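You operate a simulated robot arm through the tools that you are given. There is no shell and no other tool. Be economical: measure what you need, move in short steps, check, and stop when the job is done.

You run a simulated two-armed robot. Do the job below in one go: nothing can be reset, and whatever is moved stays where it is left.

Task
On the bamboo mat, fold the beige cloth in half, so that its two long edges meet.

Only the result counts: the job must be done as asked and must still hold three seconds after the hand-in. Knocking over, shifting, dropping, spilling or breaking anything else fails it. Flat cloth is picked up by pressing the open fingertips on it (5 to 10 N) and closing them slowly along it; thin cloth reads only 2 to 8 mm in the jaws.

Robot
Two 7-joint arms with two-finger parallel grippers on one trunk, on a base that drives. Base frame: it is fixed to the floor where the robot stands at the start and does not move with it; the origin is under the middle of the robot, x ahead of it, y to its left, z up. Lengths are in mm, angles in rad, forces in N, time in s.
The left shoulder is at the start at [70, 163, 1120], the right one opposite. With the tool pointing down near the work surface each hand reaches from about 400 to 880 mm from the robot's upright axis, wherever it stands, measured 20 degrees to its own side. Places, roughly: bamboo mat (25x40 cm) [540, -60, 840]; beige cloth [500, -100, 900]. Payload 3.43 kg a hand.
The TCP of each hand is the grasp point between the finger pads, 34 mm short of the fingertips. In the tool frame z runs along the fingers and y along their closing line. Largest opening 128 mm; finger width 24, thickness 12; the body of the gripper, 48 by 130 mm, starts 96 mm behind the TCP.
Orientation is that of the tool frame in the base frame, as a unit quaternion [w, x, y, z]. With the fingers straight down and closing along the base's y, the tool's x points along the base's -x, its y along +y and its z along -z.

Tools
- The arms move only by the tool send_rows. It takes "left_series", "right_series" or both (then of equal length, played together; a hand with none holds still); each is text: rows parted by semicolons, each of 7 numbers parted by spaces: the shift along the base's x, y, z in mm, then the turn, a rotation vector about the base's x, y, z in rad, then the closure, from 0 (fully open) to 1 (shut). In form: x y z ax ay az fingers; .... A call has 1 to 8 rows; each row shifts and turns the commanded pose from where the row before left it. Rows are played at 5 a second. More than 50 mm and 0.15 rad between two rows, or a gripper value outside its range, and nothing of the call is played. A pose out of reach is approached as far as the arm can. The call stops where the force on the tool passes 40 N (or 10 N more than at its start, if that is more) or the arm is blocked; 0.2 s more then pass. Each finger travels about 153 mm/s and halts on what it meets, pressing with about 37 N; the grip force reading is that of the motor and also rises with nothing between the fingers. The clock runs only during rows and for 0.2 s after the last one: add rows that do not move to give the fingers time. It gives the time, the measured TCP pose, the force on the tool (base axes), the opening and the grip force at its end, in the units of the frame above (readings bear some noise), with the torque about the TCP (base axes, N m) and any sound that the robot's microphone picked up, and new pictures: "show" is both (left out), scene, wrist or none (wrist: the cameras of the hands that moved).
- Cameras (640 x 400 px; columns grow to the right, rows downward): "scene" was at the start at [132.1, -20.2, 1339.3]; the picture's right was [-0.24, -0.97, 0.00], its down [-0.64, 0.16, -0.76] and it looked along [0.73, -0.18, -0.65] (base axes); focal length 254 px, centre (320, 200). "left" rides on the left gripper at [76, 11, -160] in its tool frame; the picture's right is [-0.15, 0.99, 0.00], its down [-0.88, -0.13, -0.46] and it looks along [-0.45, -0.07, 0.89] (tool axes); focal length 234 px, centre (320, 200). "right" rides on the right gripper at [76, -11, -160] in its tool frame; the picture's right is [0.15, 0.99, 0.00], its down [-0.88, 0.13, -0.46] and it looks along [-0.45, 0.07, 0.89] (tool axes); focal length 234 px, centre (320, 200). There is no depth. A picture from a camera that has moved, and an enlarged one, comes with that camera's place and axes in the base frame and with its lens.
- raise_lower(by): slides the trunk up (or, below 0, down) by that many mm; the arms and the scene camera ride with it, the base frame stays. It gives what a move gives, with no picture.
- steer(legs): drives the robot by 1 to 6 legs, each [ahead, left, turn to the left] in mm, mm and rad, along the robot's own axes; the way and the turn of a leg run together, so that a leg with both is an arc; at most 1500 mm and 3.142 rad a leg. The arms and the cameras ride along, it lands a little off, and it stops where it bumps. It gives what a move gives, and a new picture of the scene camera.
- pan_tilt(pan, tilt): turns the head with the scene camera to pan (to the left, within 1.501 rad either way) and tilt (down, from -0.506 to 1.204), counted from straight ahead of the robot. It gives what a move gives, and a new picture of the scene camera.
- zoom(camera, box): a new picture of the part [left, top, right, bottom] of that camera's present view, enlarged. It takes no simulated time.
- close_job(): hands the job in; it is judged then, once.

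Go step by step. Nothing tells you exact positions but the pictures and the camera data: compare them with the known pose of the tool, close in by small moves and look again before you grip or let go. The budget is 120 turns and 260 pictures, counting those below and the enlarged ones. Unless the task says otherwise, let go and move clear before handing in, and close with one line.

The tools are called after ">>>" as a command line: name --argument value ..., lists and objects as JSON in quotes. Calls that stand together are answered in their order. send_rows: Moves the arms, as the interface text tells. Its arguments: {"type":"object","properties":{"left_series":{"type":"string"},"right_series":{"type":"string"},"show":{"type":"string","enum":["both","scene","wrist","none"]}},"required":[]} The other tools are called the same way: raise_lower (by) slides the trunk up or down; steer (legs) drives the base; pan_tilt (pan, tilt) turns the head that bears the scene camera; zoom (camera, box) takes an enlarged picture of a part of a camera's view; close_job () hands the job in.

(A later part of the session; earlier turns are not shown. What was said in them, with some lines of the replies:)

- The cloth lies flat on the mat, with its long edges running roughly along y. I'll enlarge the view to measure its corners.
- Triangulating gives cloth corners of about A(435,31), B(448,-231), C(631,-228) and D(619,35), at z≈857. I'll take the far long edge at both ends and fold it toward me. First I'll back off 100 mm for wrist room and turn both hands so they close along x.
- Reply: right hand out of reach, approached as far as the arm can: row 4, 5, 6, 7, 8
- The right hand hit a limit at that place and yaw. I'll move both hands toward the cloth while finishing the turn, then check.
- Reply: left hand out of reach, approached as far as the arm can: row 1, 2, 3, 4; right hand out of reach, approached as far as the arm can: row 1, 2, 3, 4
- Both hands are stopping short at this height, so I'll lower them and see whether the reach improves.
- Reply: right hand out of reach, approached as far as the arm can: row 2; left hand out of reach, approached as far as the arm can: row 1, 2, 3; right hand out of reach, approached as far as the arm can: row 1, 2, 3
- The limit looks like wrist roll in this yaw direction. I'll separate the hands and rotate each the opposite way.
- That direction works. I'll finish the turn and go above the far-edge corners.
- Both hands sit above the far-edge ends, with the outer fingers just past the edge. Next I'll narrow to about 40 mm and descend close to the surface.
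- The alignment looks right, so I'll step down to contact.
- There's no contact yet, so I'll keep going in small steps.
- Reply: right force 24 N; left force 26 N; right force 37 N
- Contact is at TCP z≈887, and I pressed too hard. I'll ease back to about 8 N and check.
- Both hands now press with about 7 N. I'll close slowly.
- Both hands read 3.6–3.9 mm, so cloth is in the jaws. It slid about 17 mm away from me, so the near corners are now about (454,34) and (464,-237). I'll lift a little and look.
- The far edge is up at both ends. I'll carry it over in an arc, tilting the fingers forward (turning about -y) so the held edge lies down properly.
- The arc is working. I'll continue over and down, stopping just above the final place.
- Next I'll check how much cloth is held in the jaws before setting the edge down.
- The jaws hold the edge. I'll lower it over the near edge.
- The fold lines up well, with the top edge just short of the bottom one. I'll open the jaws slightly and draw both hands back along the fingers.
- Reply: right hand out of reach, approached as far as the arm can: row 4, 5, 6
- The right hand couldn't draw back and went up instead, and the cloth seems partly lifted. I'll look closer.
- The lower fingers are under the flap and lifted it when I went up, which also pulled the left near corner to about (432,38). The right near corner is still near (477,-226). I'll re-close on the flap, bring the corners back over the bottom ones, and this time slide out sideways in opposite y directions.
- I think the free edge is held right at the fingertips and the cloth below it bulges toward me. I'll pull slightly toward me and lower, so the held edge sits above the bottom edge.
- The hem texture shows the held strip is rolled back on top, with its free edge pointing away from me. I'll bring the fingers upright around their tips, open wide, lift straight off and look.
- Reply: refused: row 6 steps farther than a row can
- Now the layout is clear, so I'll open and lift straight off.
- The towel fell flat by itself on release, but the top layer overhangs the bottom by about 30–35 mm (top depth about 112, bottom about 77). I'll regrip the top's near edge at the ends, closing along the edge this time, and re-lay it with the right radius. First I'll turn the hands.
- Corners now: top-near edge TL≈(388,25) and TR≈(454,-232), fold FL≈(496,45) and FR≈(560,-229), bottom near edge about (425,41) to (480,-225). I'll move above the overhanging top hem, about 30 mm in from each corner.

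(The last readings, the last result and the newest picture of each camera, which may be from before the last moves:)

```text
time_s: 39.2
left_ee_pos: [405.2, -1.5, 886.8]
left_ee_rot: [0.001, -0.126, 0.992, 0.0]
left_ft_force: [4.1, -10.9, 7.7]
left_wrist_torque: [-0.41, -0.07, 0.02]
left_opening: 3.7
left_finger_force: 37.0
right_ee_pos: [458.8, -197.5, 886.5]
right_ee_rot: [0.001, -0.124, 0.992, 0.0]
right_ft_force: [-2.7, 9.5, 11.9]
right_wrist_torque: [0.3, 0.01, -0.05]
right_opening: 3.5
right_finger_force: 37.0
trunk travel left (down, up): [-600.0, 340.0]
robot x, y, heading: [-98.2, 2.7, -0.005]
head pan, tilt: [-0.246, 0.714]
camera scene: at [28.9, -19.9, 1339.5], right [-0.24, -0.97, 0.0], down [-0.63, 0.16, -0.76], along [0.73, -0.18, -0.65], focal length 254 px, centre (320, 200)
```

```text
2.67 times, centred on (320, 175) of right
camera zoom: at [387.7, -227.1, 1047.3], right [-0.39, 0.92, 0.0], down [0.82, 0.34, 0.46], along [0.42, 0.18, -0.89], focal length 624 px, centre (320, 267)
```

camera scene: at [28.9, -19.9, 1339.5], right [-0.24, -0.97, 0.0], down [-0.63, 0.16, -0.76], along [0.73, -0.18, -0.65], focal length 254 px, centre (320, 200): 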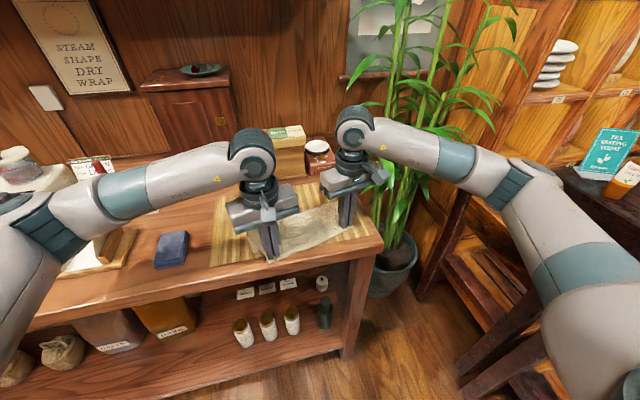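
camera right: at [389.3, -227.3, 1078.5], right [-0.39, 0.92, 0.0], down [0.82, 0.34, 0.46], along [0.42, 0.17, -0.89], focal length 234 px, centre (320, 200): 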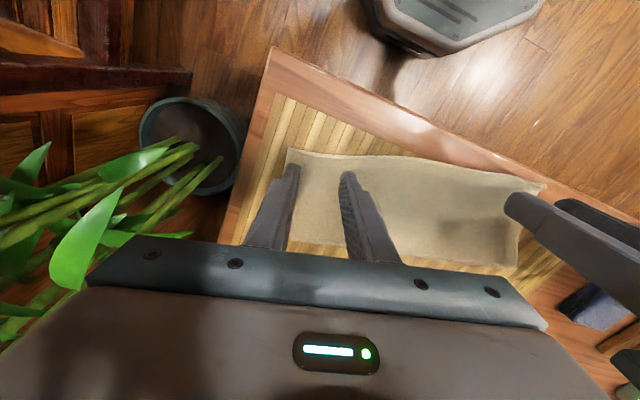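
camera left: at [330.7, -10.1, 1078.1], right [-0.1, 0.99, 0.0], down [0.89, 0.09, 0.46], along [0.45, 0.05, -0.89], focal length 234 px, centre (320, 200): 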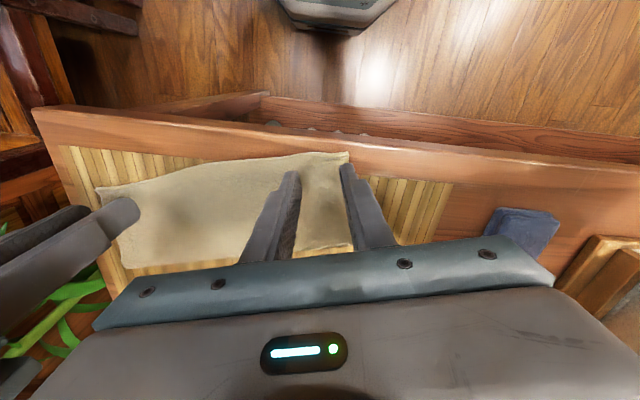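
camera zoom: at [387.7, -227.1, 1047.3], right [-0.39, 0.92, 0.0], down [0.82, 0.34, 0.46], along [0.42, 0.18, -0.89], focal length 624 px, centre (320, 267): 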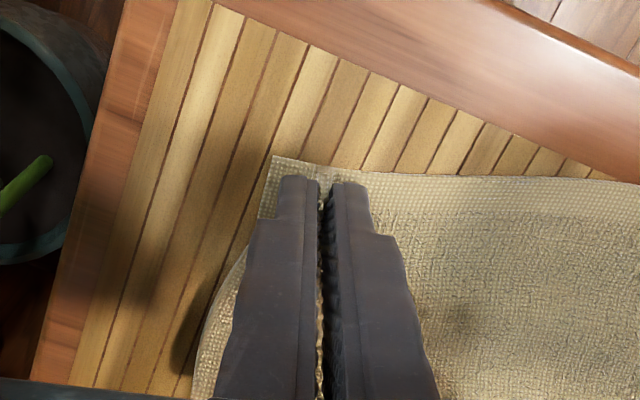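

Both hems are gripped cleanly. I'll lift and carry the edge back until the sheet hangs vertically above the half line of the bottom layer.

>>> send_rows --left_series "5 0 25 0 0 0 1; 20 3 20 0 0 0 1; 27 4 16 0 0 0 1; 27 4 4 0 0 0 1; 27 5 -2 0 0 0 1; 0 0 0 0 0 0 1; 0 0 0 0 0 0 1" --right_series "5 0 25 0 0 0 1; 18 3 20 0 0 0 1; 23 4 16 0 0 0 1; 23 5 4 0 0 0 1; 23 5 -2 0 0 0 1; 0 0 0 0 0 0 1; 0 0 0 0 0 0 1"

>>> zoom --camera "scene" --box '[230, 175, 380, 270]'

```text
time_s: 40.8
left_ee_pos: [514.4, 14.8, 946.4]
left_ee_rot: [0.0, -0.126, 0.992, -0.001]
left_ft_force: [1.2, -9.2, -1.4]
left_wrist_torque: [-0.32, -0.01, -0.01]
left_opening: 3.7
left_finger_force: 37.2
right_ee_pos: [554.6, -179.7, 950.0]
right_ee_rot: [-0.001, -0.125, 0.992, -0.001]
right_ft_force: [-1.6, 7.5, 0.5]
right_wrist_torque: [0.3, 0.02, -0.04]
right_opening: 3.6
right_finger_force: 37.1
trunk travel left (down, up): [-600.0, 340.0]
robot x, y, heading: [-100.3, -0.7, -0.0]
head pan, tilt: [-0.246, 0.714]
camera scene: at [31.2, -19.9, 1339.2], right [-0.24, -0.97, 0.0], down [-0.64, 0.16, -0.76], along [0.73, -0.18, -0.66], focal length 254 px, centre (320, 200)
camera right: at [483.6, -210.4, 1109.3], right [-0.39, 0.92, 0.0], down [0.82, 0.34, 0.45], along [0.42, 0.17, -0.89], focal length 234 px, centre (320, 200)
camera left: at [437.8, 6.7, 1106.2], right [-0.1, 0.99, 0.0], down [0.89, 0.09, 0.46], along [0.45, 0.05, -0.89], focal length 234 px, centre (320, 200)
```

scene: 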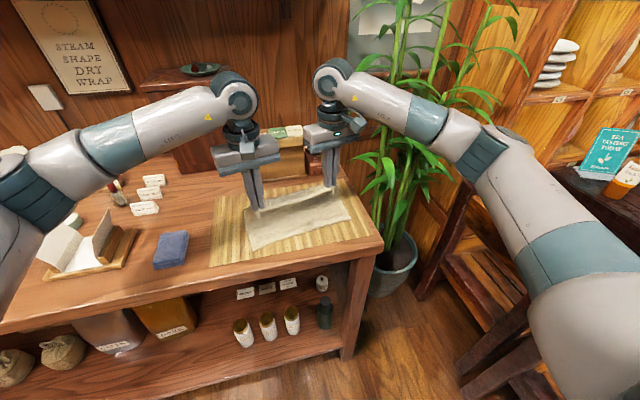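
right: 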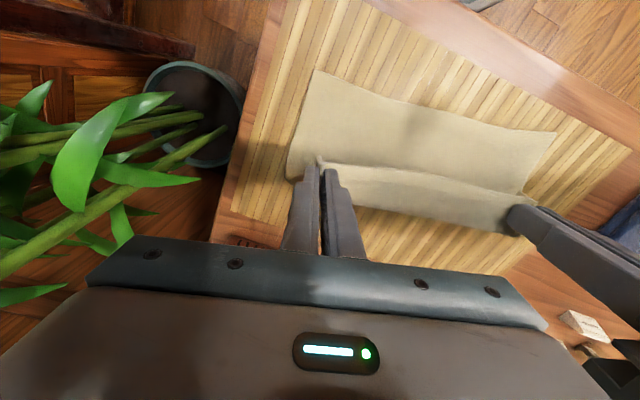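
left: 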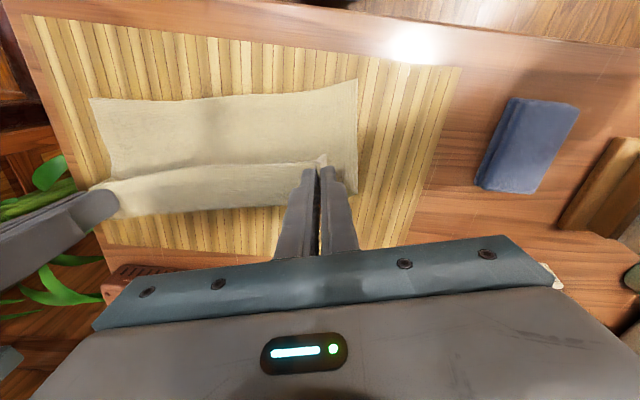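

```text
4.21 times, centred on (305, 222) of scene
camera zoom: at [31.2, -19.9, 1339.2], right [-0.24, -0.97, 0.0], down [-0.64, 0.16, -0.76], along [0.73, -0.18, -0.66], focal length 1070 px, centre (383, 105)
```

zoom: 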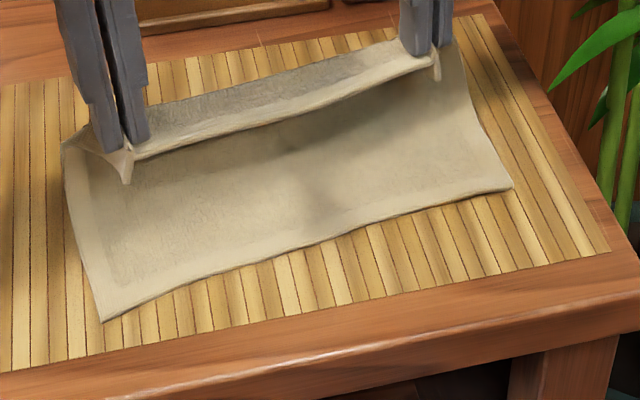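

Bottom edge corners are about (431,41) and (475,-216), and the sheet is still slack and bulging backward. I'll raise slightly to tauten it and look.

>>> send_rows --left_series "-2 0 6 0 0 -0.04 1; -2 0 6 0 0 -0.04 1; 0 0 0 0 0 0 1" --right_series "-2 0 6 0 0 -0.04 1; -2 0 6 0 0 -0.04 1; 0 0 0 0 0 0 1" --show "wrist"

>>> zoom --camera "scene" --box '[230, 175, 380, 270]'

```text
time_s: 41.6
left_ee_pos: [509.6, 13.3, 959.6]
left_ee_rot: [0.0, -0.086, 0.996, 0.0]
left_ft_force: [1.1, -7.2, 0.7]
left_wrist_torque: [-0.2, -0.07, 0.06]
left_opening: 3.7
left_finger_force: 36.6
right_ee_pos: [549.3, -181.2, 961.0]
right_ee_rot: [-0.001, -0.084, 0.996, -0.001]
right_ft_force: [-1.3, 6.2, 0.0]
right_wrist_torque: [0.29, 0.04, 0.05]
right_opening: 3.4
right_finger_force: 37.2
trunk travel left (down, up): [-600.0, 340.0]
robot x, y, heading: [-98.0, -3.9, -0.001]
head pan, tilt: [-0.246, 0.714]
camera right: at [475.8, -204.3, 1121.2], right [-0.31, 0.95, 0.0], down [0.85, 0.28, 0.45], along [0.43, 0.14, -0.89], focal length 234 px, centre (320, 200)
camera left: at [433.5, 12.4, 1119.3], right [-0.02, 1.0, 0.0], down [0.89, 0.02, 0.46], along [0.46, 0.01, -0.89], focal length 234 px, centre (320, 200)
```

right: 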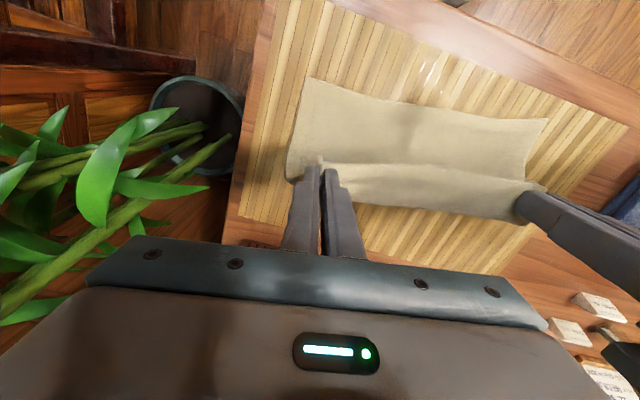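
left: 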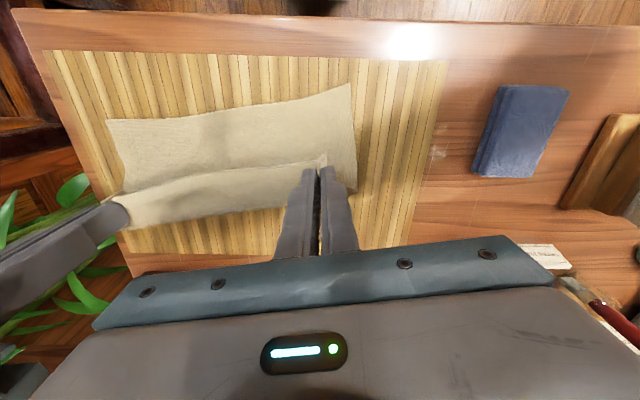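

```text
4.21 times, centred on (305, 222) of scene
camera zoom: at [30.9, -20.2, 1339.3], right [-0.24, -0.97, 0.0], down [-0.64, 0.16, -0.76], along [0.73, -0.18, -0.66], focal length 1070 px, centre (383, 105)
```

zoom: 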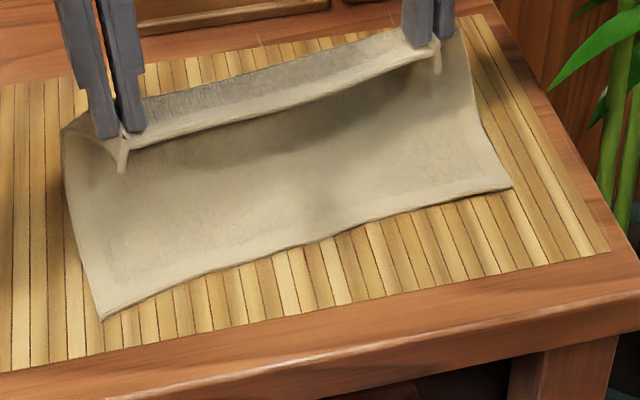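

>>> send_rows --left_series "-20 0 -6 0 0 0 1; -20 0 -16 0 0 0 1; -15 0 -22 0 0 0 1; -5 0 -14 0 0 0 1; 0 0 -8 0 0 0 1; 0 0 0 0 0 0 1" --right_series "-22 0 -6 0 0 0 1; -22 -1 -16 0 0 0 1; -16 -1 -22 0 0 0 1; -5 0 -14 0 0 0 1; 0 0 -9 0 0 0 1; 0 0 0 0 0 0 1" --show "wrist"

>>> zoom --camera "scene" --box '[230, 175, 380, 270]'

>>> zoom --camera "left" --box '[80, 90, 400, 290]'

>>> zoom --camera "right" --box '[240, 90, 560, 290]'

```text
time_s: 43.0
left_ee_pos: [450.5, 15.0, 894.3]
left_ee_rot: [0.0, -0.086, 0.996, 0.0]
left_ft_force: [1.3, -9.1, 6.3]
left_wrist_torque: [-0.29, -0.05, 0.04]
left_opening: 3.5
left_finger_force: 37.0
right_ee_pos: [482.0, -183.1, 893.6]
right_ee_rot: [0.0, -0.085, 0.996, 0.0]
right_ft_force: [-1.0, 8.1, 0.5]
right_wrist_torque: [0.29, 0.02, 0.05]
right_opening: 3.3
right_finger_force: 36.9
trunk travel left (down, up): [-600.0, 340.0]
robot x, y, heading: [-102.5, 0.7, 0.003]
head pan, tilt: [-0.246, 0.714]
camera right: at [409.5, -207.0, 1054.7], right [-0.31, 0.95, 0.0], down [0.85, 0.28, 0.46], along [0.43, 0.14, -0.89], focal length 234 px, centre (320, 200)
camera left: at [373.1, 12.1, 1054.5], right [-0.02, 1.0, 0.0], down [0.89, 0.02, 0.46], along [0.46, 0.01, -0.89], focal length 234 px, centre (320, 200)
```

right: 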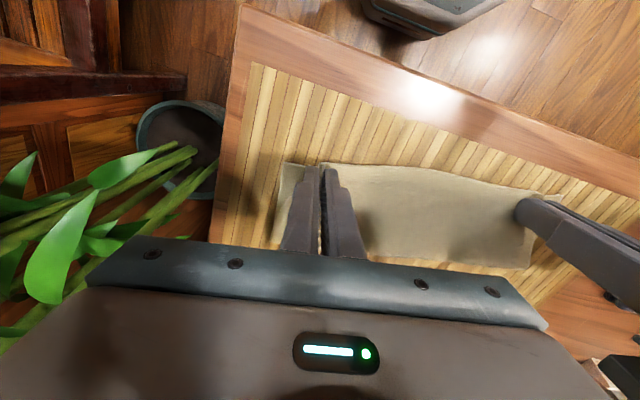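
left: 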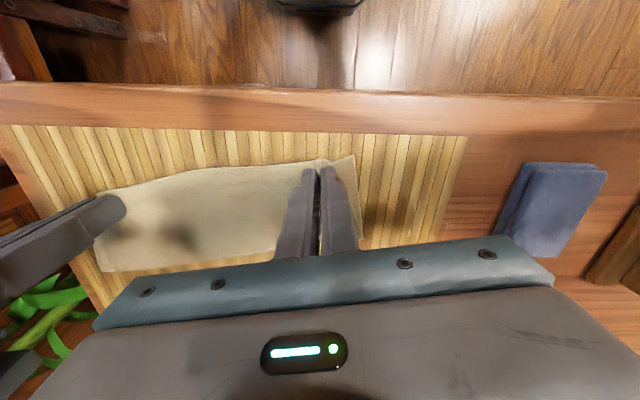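

```text
4.21 times, centred on (305, 222) of scene
camera zoom: at [30.0, -20.1, 1339.5], right [-0.24, -0.97, 0.0], down [-0.63, 0.16, -0.76], along [0.73, -0.18, -0.65], focal length 1070 px, centre (383, 105)
```

zoom: 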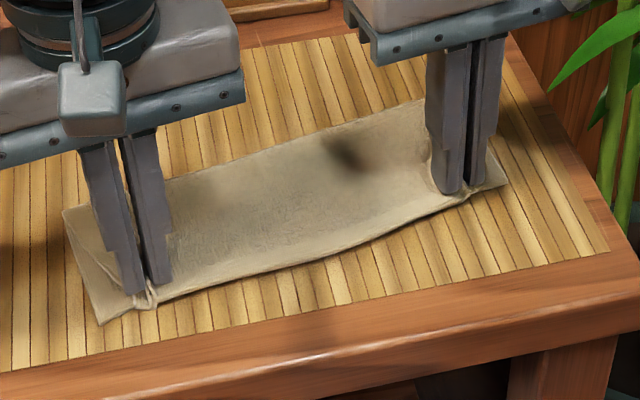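

```text
2.00 times, centred on (240, 190) of left
camera zoom: at [373.1, 12.1, 1054.5], right [-0.02, 1.0, 0.0], down [0.89, 0.02, 0.46], along [0.46, 0.01, -0.89], focal length 468 px, centre (480, 220)
```

zoom: 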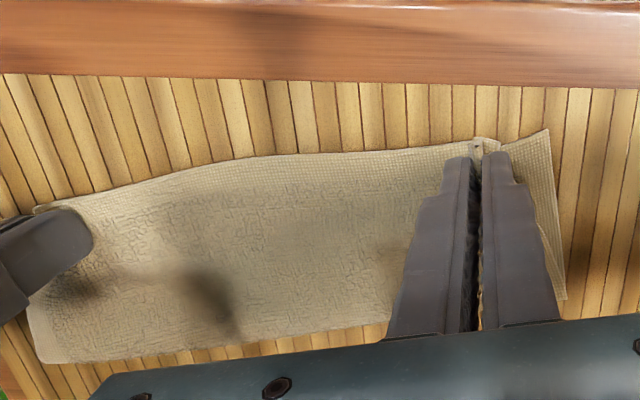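

```text
2.00 times, centred on (400, 190) of right
camera zoom: at [409.5, -207.0, 1054.7], right [-0.31, 0.95, 0.0], down [0.85, 0.28, 0.46], along [0.43, 0.14, -0.89], focal length 468 px, centre (160, 220)
```

zoom: 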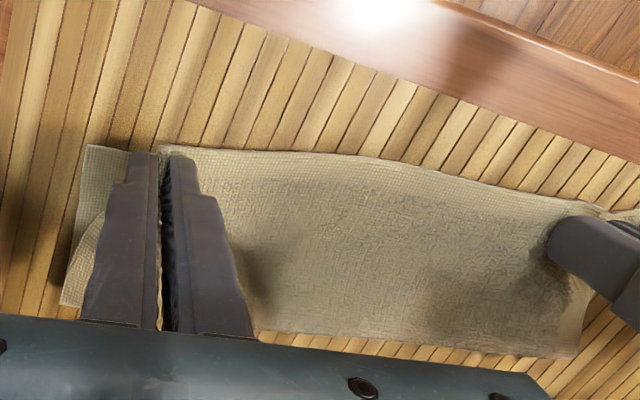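

The top hem now lies on the bottom edge. I'll open and lift straight off.

>>> send_rows --left_series "0 0 0 0 0 0 0.92; 0 0 0 0 0 0 0.84; 0 0 0 0 0 0 0.73; 0 0 0 0 0 0 0.73; 0 0 15 0 0 0 0.73; 0 0 30 0 0 0 0.73; 0 20 40 0 0 0 0.73; 0 40 25 0 0 0 0.73" --right_series "0 0 0 0 0 0 0.92; 0 0 0 0 0 0 0.84; 0 0 0 0 0 0 0.73; 0 0 0 0 0 0 0.73; 0 0 15 0 0 0 0.73; 0 0 30 0 0 0 0.73; 0 -20 40 0 0 0 0.73; 0 -40 25 0 0 0 0.73" --show "none"

>>> send_rows --left_series "-20 40 0 0 0 0 0.73; -20 20 0 0 0 0 0.73; 0 0 0 0 0 0 0.73" --right_series "0 -40 0 0 0 0 0.73; 0 -40 0 0 0 0 0.73; 0 0 0 0 0 0 0.73"

>>> zoom --camera "scene" --box '[230, 175, 380, 270]'

>>> zoom --camera "left" --box '[50, 90, 290, 240]'

>>> zoom --camera "right" --box '[340, 90, 580, 240]'

```text
time_s: 44.8
left_ee_pos: [450.9, 74.2, 1008.0]
left_ee_rot: [0.001, -0.084, 0.996, -0.001]
left_ft_force: [0.1, -0.2, 0.2]
left_wrist_torque: [0.0, -0.04, -0.03]
left_opening: 34.4
left_finger_force: 0.1
right_ee_pos: [480.9, -240.5, 1004.1]
right_ee_rot: [0.0, -0.084, 0.996, -0.001]
right_ft_force: [-0.1, -0.2, 0.5]
right_wrist_torque: [-0.05, -0.04, 0.01]
right_opening: 34.7
right_finger_force: 0.0
trunk travel left (down, up): [-600.0, 340.0]
robot x, y, heading: [-100.5, 2.1, 0.004]
head pan, tilt: [-0.246, 0.714]
```

```text
time_s: 45.6
left_ee_pos: [411.4, 134.1, 1006.4]
left_ee_rot: [-0.002, -0.086, 0.996, -0.001]
left_ft_force: [0.0, 0.5, -0.4]
left_wrist_torque: [-0.02, 0.02, 0.02]
left_opening: 34.6
left_finger_force: 0.0
right_ee_pos: [481.8, -322.0, 1005.3]
right_ee_rot: [-0.001, -0.085, 0.996, -0.001]
right_ft_force: [-0.4, 0.5, -0.5]
right_wrist_torque: [0.03, -0.02, 0.0]
right_opening: 35.0
right_finger_force: 0.1
trunk travel left (down, up): [-600.0, 340.0]
robot x, y, heading: [-101.6, -1.6, 0.001]
head pan, tilt: [-0.246, 0.714]
camera scene: at [31.4, -19.5, 1339.2], right [-0.24, -0.97, 0.0], down [-0.64, 0.16, -0.76], along [0.73, -0.18, -0.66], focal length 254 px, centre (320, 200)
camera right: at [409.1, -346.5, 1164.1], right [-0.31, 0.95, 0.0], down [0.85, 0.28, 0.45], along [0.43, 0.14, -0.89], focal length 234 px, centre (320, 200)
camera left: at [335.2, 133.1, 1166.6], right [-0.02, 1.0, 0.0], down [0.89, 0.02, 0.45], along [0.45, 0.01, -0.89], focal length 234 px, centre (320, 200)
```

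scene: 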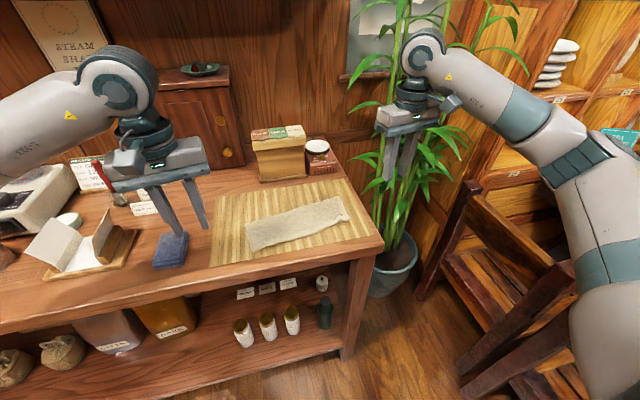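
right: 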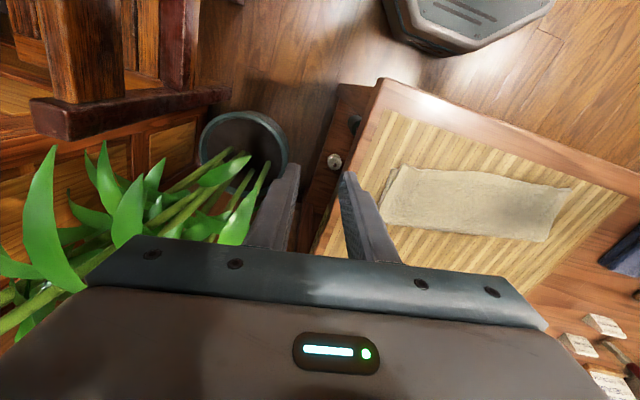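
left: 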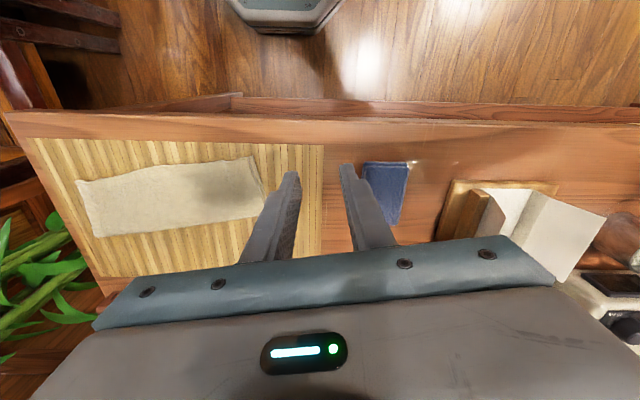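

```text
4.21 times, centred on (305, 222) of scene
camera zoom: at [31.4, -19.5, 1339.2], right [-0.24, -0.97, 0.0], down [-0.64, 0.16, -0.76], along [0.73, -0.18, -0.66], focal length 1070 px, centre (383, 105)
```

zoom: 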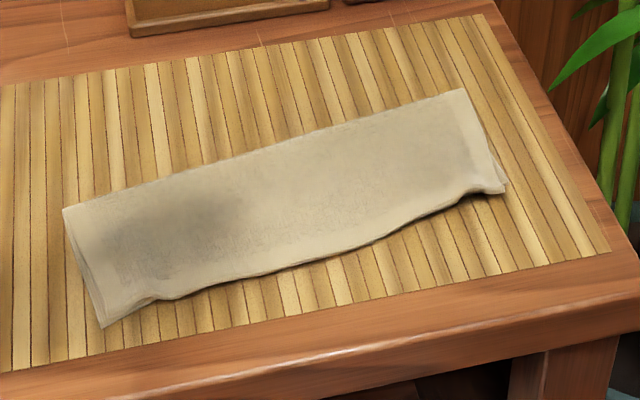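

```text
2.67 times, centred on (170, 165) of left
camera zoom: at [335.2, 133.1, 1166.6], right [-0.02, 1.0, 0.0], down [0.89, 0.02, 0.45], along [0.45, 0.01, -0.89], focal length 624 px, centre (720, 293)
```

zoom: 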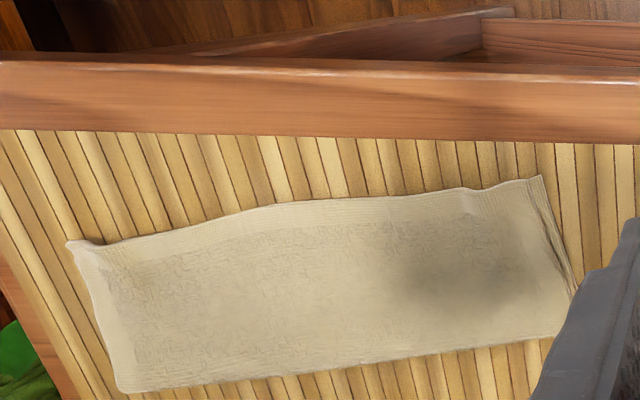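

```text
2.67 times, centred on (460, 165) of right
camera zoom: at [409.1, -346.5, 1164.1], right [-0.31, 0.95, 0.0], down [0.85, 0.28, 0.45], along [0.43, 0.14, -0.89], focal length 624 px, centre (-53, 293)
```

zoom: 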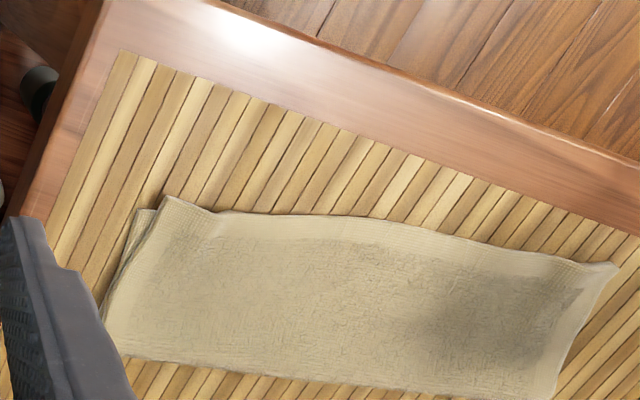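

>>> zoom --camera "right" --box '[370, 150, 430, 190]'

>>> zoom --camera "left" --box '[210, 140, 280, 220]'

>>> zoom --camera "scene" --box '[290, 205, 360, 250]'

>>> zoom --camera "scene" --box '[240, 215, 310, 260]'

```text
10.00 times, centred on (400, 170) of right
camera zoom: at [409.1, -346.5, 1164.1], right [-0.31, 0.95, 0.0], down [0.85, 0.28, 0.45], along [0.43, 0.14, -0.89], focal length 2342 px, centre (-480, 500)
```

zoom: 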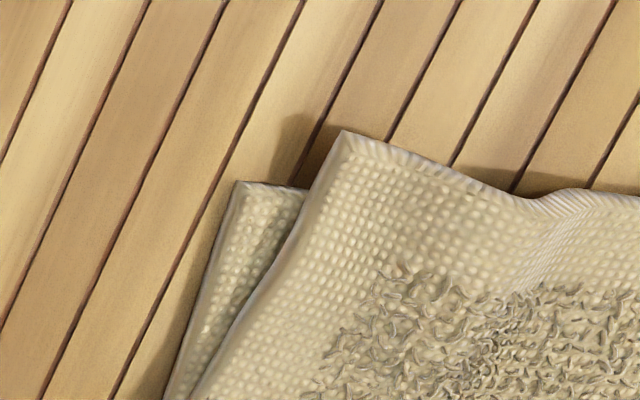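

```text
5.00 times, centred on (245, 180) of left
camera zoom: at [335.2, 133.1, 1166.6], right [-0.02, 1.0, 0.0], down [0.89, 0.02, 0.45], along [0.45, 0.01, -0.89], focal length 1171 px, centre (695, 300)
```

zoom: 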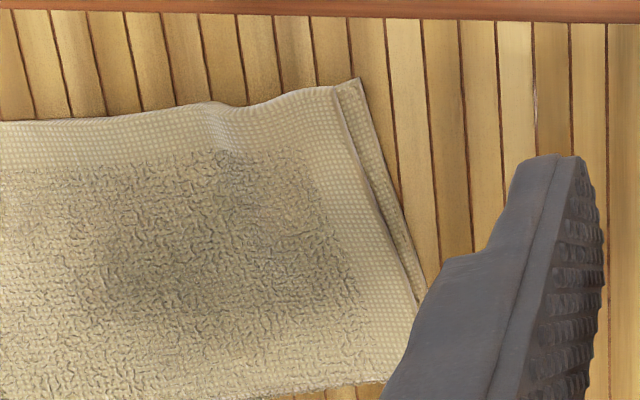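

```text
8.89 times, centred on (325, 228) of scene
camera zoom: at [31.4, -19.5, 1339.2], right [-0.24, -0.97, 0.0], down [-0.64, 0.16, -0.76], along [0.73, -0.18, -0.66], focal length 2258 px, centre (276, -44)
```

zoom: 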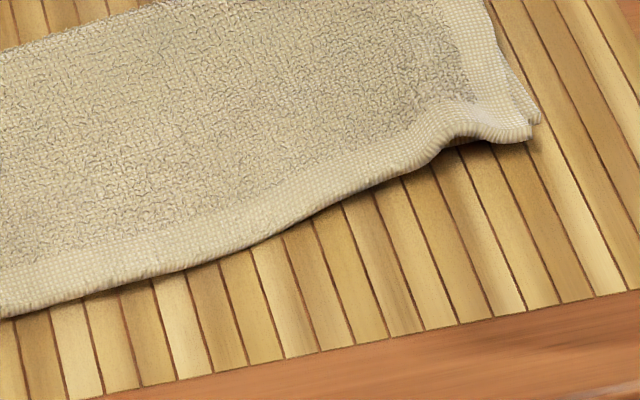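

```text
8.89 times, centred on (275, 238) of scene
camera zoom: at [31.4, -19.5, 1339.2], right [-0.24, -0.97, 0.0], down [-0.64, 0.16, -0.76], along [0.73, -0.18, -0.66], focal length 2258 px, centre (720, -133)
```

zoom: 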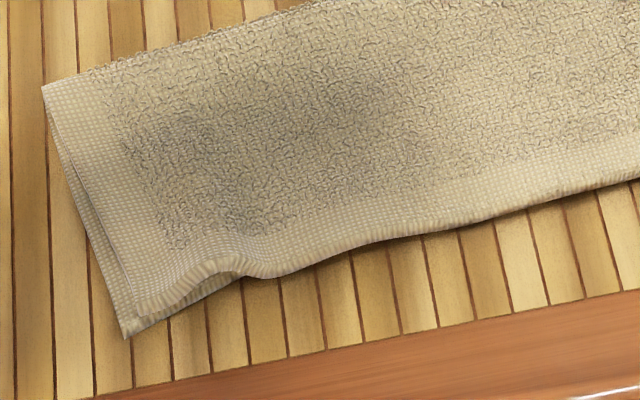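

The towel now lies folded in half on the mat. Its two long edges meet to within a few mm, the corners to within about 6 mm on the left and up to 15 mm on the right, and both hands are clear. I'm handing in.

>>> close_job

```text
The job is handed in.
```

The beige cloth is folded in half on the bamboo mat with its long edges meeting to within a few mm; the corners are off by about 6 mm on the left and up to 15 mm on the right, with a small ridge left at each gripped end.
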